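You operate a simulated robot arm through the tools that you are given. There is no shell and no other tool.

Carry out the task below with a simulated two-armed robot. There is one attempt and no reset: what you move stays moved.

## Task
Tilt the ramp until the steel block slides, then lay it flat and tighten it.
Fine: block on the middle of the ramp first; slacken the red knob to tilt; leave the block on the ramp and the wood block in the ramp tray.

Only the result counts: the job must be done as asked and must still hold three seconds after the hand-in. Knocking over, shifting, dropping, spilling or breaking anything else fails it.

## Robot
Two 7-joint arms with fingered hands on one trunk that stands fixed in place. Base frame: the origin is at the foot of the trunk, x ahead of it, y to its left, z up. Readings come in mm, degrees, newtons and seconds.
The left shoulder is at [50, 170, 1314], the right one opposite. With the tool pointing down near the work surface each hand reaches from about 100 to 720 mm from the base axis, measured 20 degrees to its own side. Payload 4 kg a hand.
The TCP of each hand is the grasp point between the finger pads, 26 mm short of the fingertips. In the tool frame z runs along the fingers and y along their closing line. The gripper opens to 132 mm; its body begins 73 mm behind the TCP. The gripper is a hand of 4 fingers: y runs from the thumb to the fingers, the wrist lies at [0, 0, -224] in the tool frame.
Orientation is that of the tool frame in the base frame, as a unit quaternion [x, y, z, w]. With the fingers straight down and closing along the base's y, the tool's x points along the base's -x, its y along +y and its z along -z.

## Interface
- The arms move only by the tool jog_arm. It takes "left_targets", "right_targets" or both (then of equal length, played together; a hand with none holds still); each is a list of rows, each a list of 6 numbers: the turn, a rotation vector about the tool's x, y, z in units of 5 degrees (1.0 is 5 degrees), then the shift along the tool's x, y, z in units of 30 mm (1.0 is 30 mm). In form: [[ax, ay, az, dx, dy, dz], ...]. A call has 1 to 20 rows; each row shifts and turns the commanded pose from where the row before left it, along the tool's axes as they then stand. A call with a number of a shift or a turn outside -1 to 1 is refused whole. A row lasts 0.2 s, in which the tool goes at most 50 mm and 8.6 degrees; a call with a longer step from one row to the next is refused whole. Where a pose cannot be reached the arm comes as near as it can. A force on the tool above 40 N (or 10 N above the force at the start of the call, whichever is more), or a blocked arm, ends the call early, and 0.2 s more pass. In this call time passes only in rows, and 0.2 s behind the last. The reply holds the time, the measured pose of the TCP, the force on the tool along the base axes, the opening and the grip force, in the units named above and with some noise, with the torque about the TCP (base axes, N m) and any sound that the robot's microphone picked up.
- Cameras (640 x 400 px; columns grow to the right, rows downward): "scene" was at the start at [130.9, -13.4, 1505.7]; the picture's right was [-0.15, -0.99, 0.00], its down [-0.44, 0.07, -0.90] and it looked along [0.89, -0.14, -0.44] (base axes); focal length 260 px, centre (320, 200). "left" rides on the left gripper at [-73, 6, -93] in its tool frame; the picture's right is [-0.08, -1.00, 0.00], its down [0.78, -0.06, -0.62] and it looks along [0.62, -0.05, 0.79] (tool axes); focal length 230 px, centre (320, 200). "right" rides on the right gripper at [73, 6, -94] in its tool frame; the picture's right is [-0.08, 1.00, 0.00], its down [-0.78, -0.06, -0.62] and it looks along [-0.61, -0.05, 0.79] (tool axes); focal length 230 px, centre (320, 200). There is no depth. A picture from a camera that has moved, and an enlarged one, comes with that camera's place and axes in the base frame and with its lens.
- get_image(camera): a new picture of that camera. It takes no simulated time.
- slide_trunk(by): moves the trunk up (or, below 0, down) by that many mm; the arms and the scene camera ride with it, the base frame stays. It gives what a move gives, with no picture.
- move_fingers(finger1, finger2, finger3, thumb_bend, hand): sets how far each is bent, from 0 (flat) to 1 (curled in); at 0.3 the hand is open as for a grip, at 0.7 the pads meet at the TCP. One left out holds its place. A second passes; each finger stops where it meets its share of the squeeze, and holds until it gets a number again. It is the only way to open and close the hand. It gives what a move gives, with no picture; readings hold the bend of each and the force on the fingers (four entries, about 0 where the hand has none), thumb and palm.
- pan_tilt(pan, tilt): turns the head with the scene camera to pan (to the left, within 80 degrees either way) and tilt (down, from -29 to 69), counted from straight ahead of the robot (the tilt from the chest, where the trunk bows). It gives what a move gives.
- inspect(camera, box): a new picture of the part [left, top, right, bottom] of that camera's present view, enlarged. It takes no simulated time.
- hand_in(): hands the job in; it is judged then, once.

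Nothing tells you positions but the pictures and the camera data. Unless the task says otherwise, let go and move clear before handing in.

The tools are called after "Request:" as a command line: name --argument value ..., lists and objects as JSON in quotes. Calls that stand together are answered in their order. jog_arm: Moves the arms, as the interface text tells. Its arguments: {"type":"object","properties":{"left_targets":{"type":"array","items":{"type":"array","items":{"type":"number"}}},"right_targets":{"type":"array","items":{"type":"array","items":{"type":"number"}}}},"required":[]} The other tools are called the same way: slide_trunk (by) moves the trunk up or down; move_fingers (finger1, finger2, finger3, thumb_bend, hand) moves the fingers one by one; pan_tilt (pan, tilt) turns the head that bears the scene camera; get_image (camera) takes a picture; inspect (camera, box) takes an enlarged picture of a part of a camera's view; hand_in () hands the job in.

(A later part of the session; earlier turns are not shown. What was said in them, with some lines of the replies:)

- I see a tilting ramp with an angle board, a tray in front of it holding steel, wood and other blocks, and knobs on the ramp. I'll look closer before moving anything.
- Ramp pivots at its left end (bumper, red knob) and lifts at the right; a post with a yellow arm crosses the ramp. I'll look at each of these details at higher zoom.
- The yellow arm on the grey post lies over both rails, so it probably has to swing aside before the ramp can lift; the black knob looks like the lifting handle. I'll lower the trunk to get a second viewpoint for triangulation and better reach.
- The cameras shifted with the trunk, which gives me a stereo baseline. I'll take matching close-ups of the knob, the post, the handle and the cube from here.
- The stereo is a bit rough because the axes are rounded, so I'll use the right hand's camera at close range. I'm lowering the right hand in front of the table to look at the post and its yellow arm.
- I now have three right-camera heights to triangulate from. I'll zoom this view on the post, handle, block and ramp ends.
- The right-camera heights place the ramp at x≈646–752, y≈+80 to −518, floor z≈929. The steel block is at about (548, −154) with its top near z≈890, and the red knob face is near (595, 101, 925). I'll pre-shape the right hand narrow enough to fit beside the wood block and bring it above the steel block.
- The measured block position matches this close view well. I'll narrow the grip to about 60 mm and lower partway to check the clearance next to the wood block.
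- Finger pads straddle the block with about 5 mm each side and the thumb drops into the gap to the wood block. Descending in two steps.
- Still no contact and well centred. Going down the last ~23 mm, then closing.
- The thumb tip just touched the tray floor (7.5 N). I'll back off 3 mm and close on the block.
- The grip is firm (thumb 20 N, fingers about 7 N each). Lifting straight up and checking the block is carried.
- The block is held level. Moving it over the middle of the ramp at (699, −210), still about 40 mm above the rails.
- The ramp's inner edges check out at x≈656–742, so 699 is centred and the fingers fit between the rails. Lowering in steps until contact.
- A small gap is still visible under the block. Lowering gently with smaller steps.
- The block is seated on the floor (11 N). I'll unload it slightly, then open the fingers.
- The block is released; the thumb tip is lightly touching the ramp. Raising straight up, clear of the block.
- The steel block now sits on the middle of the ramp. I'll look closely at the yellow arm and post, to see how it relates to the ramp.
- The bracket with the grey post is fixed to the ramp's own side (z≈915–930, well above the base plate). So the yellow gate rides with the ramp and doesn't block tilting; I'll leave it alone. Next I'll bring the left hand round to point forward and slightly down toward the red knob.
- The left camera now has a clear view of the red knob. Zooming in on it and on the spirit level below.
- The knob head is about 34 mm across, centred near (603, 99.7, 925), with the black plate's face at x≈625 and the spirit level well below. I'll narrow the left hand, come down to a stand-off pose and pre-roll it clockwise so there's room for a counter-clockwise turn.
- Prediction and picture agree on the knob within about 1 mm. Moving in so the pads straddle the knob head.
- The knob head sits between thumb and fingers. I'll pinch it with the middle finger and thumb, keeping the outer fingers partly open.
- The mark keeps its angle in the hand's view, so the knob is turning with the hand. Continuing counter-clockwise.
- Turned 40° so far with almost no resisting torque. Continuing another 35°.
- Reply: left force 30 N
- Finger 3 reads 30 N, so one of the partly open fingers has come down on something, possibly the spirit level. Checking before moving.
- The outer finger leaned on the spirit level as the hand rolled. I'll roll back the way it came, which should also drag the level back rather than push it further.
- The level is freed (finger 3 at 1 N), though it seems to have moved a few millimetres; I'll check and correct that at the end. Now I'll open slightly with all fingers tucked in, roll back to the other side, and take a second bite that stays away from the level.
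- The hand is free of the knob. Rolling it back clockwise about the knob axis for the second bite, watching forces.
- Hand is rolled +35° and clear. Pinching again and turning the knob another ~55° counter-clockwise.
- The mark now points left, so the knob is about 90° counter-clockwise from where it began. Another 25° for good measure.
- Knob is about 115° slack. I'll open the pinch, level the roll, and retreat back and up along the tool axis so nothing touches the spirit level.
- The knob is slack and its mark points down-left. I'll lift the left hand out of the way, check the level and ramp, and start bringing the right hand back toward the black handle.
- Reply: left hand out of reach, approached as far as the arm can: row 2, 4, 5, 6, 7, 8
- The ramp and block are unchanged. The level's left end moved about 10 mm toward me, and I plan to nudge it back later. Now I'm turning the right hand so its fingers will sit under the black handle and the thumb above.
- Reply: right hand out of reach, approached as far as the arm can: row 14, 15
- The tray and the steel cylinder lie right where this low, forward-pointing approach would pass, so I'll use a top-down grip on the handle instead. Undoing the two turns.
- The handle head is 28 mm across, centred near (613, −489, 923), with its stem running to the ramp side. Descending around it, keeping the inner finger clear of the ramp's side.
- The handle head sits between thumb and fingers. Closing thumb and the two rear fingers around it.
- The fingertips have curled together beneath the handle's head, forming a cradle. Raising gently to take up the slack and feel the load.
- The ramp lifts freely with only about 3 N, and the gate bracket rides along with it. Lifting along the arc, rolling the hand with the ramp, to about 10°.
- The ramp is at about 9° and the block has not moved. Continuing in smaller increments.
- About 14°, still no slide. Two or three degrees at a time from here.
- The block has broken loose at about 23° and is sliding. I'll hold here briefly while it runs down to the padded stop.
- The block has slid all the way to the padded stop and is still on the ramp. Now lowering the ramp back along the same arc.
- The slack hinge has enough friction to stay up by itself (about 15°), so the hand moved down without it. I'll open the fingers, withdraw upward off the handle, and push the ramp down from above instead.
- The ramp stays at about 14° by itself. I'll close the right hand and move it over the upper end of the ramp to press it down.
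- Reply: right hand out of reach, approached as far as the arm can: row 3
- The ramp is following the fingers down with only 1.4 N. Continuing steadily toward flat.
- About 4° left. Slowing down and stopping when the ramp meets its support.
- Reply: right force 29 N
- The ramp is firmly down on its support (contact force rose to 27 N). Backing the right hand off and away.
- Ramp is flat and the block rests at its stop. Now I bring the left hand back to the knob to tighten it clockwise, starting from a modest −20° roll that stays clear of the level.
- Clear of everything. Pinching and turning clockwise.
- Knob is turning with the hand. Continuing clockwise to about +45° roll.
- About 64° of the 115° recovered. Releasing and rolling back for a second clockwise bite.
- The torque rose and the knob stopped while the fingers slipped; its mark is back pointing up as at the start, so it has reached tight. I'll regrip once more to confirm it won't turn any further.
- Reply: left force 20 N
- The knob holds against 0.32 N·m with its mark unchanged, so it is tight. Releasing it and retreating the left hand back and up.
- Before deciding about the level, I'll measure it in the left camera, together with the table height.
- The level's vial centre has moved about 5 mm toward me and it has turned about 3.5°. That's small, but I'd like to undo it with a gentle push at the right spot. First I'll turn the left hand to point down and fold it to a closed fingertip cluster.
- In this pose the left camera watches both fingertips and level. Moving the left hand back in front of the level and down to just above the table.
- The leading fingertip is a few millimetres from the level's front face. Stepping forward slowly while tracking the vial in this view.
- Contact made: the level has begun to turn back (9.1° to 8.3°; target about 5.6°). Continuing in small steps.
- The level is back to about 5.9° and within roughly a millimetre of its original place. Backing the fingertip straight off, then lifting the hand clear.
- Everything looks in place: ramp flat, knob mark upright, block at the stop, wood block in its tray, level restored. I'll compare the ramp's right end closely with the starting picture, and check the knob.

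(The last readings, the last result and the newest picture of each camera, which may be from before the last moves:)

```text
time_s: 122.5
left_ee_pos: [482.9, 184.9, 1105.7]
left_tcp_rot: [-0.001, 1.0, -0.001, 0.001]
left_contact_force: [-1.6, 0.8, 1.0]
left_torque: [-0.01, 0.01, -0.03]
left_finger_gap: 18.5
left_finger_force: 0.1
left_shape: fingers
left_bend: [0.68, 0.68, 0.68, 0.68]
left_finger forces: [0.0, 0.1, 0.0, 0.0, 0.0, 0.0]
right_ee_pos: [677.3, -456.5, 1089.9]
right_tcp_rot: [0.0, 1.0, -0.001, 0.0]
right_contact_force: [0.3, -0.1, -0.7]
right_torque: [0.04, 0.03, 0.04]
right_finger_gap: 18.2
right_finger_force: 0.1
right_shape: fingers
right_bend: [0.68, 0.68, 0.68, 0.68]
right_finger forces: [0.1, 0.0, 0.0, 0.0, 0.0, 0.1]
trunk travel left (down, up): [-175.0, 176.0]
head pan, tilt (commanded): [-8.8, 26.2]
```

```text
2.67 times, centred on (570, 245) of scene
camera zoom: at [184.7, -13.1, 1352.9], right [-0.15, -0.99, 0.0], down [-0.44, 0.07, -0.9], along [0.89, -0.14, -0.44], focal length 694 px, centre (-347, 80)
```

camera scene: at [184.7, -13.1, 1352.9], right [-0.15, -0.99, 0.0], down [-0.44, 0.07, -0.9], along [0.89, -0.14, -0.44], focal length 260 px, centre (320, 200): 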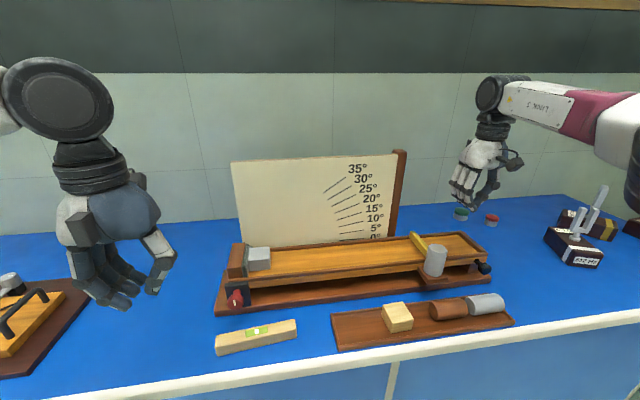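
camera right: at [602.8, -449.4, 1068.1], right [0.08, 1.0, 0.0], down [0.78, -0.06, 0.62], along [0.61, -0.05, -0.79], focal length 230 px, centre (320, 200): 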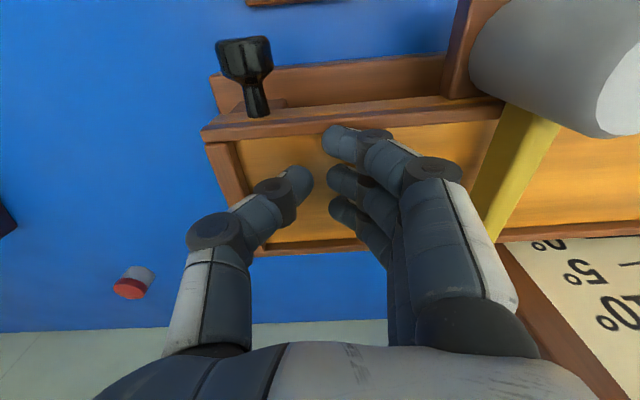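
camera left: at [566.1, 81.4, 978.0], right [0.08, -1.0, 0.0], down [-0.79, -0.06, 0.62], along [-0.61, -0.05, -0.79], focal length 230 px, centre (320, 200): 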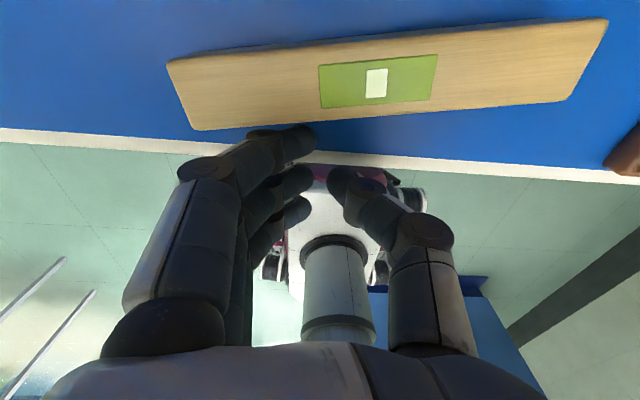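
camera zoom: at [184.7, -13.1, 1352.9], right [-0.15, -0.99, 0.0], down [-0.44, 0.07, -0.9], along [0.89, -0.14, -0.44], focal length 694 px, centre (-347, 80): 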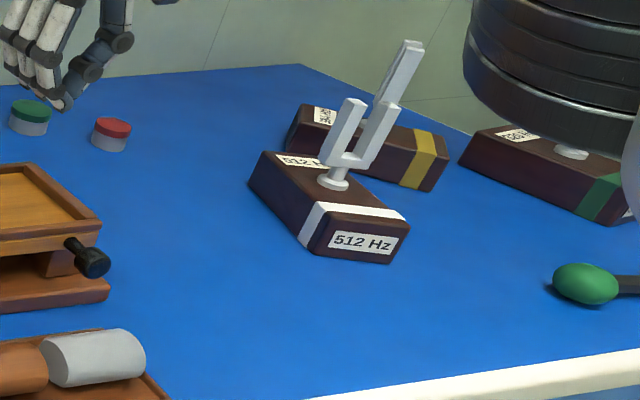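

The ramp's right end, gate, handle, base and knob mark all match the starting picture exactly. Moving the right hand back clear of the ramp before handing in.

Request:
jog_arm --right_targets '[[0, 0, 0, 0, 0, -0.9], [0, 0, 0, 0.9, 0.1, -0.4], [0, 0, 0, 0.9, 0.1, -0.2], [0, 0, 0, 0.9, 0.1, 0], [0, 0, 0, 0.9, 0.1, 0], [0, 0, 0, 0.9, 0.1, 0], [0, 0, 0, 0.9, 0.1, 0], [0, 0, 0, 0.9, 0.1, 0], [0, 0, 0, 0, 0, 0], [0, 0, 0, 0, 0, 0]]'

Request:
get_image --camera "scene"

```text
time_s: 124.8
left_ee_pos: [483.0, 184.8, 1105.3]
left_tcp_rot: [-0.001, 1.0, 0.0, 0.0]
left_contact_force: [-0.1, 0.1, 0.0]
left_torque: [-0.02, 0.01, -0.02]
left_finger_gap: 18.3
left_finger_force: 0.1
left_shape: fingers
left_bend: [0.68, 0.68, 0.68, 0.68]
left_finger forces: [0.1, 0.1, 0.0, 0.1, 0.0, 0.1]
right_ee_pos: [487.4, -434.7, 1138.0]
right_tcp_rot: [-0.001, 1.0, 0.0, 0.0]
right_contact_force: [-0.3, -0.3, 0.0]
right_torque: [-0.01, -0.02, 0.0]
right_finger_gap: 17.9
right_finger_force: 0.0
right_shape: fingers
right_bend: [0.68, 0.68, 0.68, 0.68]
right_finger forces: [0.0, 0.0, 0.0, 0.0, 0.1, 0.0]
trunk travel left (down, up): [-175.0, 176.0]
head pan, tilt (commanded): [-8.8, 26.2]
```

```text
taken
camera scene: at [184.5, -13.5, 1352.9], right [-0.15, -0.99, 0.0], down [-0.44, 0.07, -0.9], along [0.89, -0.14, -0.44], focal length 260 px, centre (320, 200)
```

scene: 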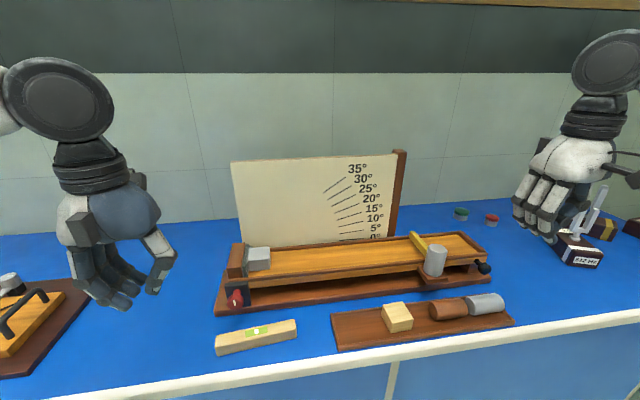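

The ramp is flat and tightened with the steel block on it. The wood block is in its tray and both hands are clear. I'm handing in.

Request:
hand_in

```text
The job is handed in.
```

The job is handed in. The ramp was tilted until the steel block slid, then laid flat and tightened. The hand-in gave no verdict, so I can't say whether it passed.

- **Slide:** I put the steel block on the middle of the ramp and slackened the red knob. Lifting by the black handle, the block broke loose at about 23° and ran down to the padded stop, where it still sits on the ramp.
- **Lay flat:** With the knob slack, the ramp stayed up on its own, so I pressed it down by hand until it met its support. Its right end now matches the starting picture.
- **Tighten:** I turned the knob clockwise until it would go no further. Its mark is back where it began, and a second grip could not turn it.
- **Other items:** The wood block never left its tray, and both hands were clear before the hand-in.

**Spirit level moved:** while I was slackening the knob, one finger leaned on the spirit level. It shifted about 5 mm and turned about 3.5°. I pushed it back to within about 2 mm of where it started, but it may still count as something shifted.
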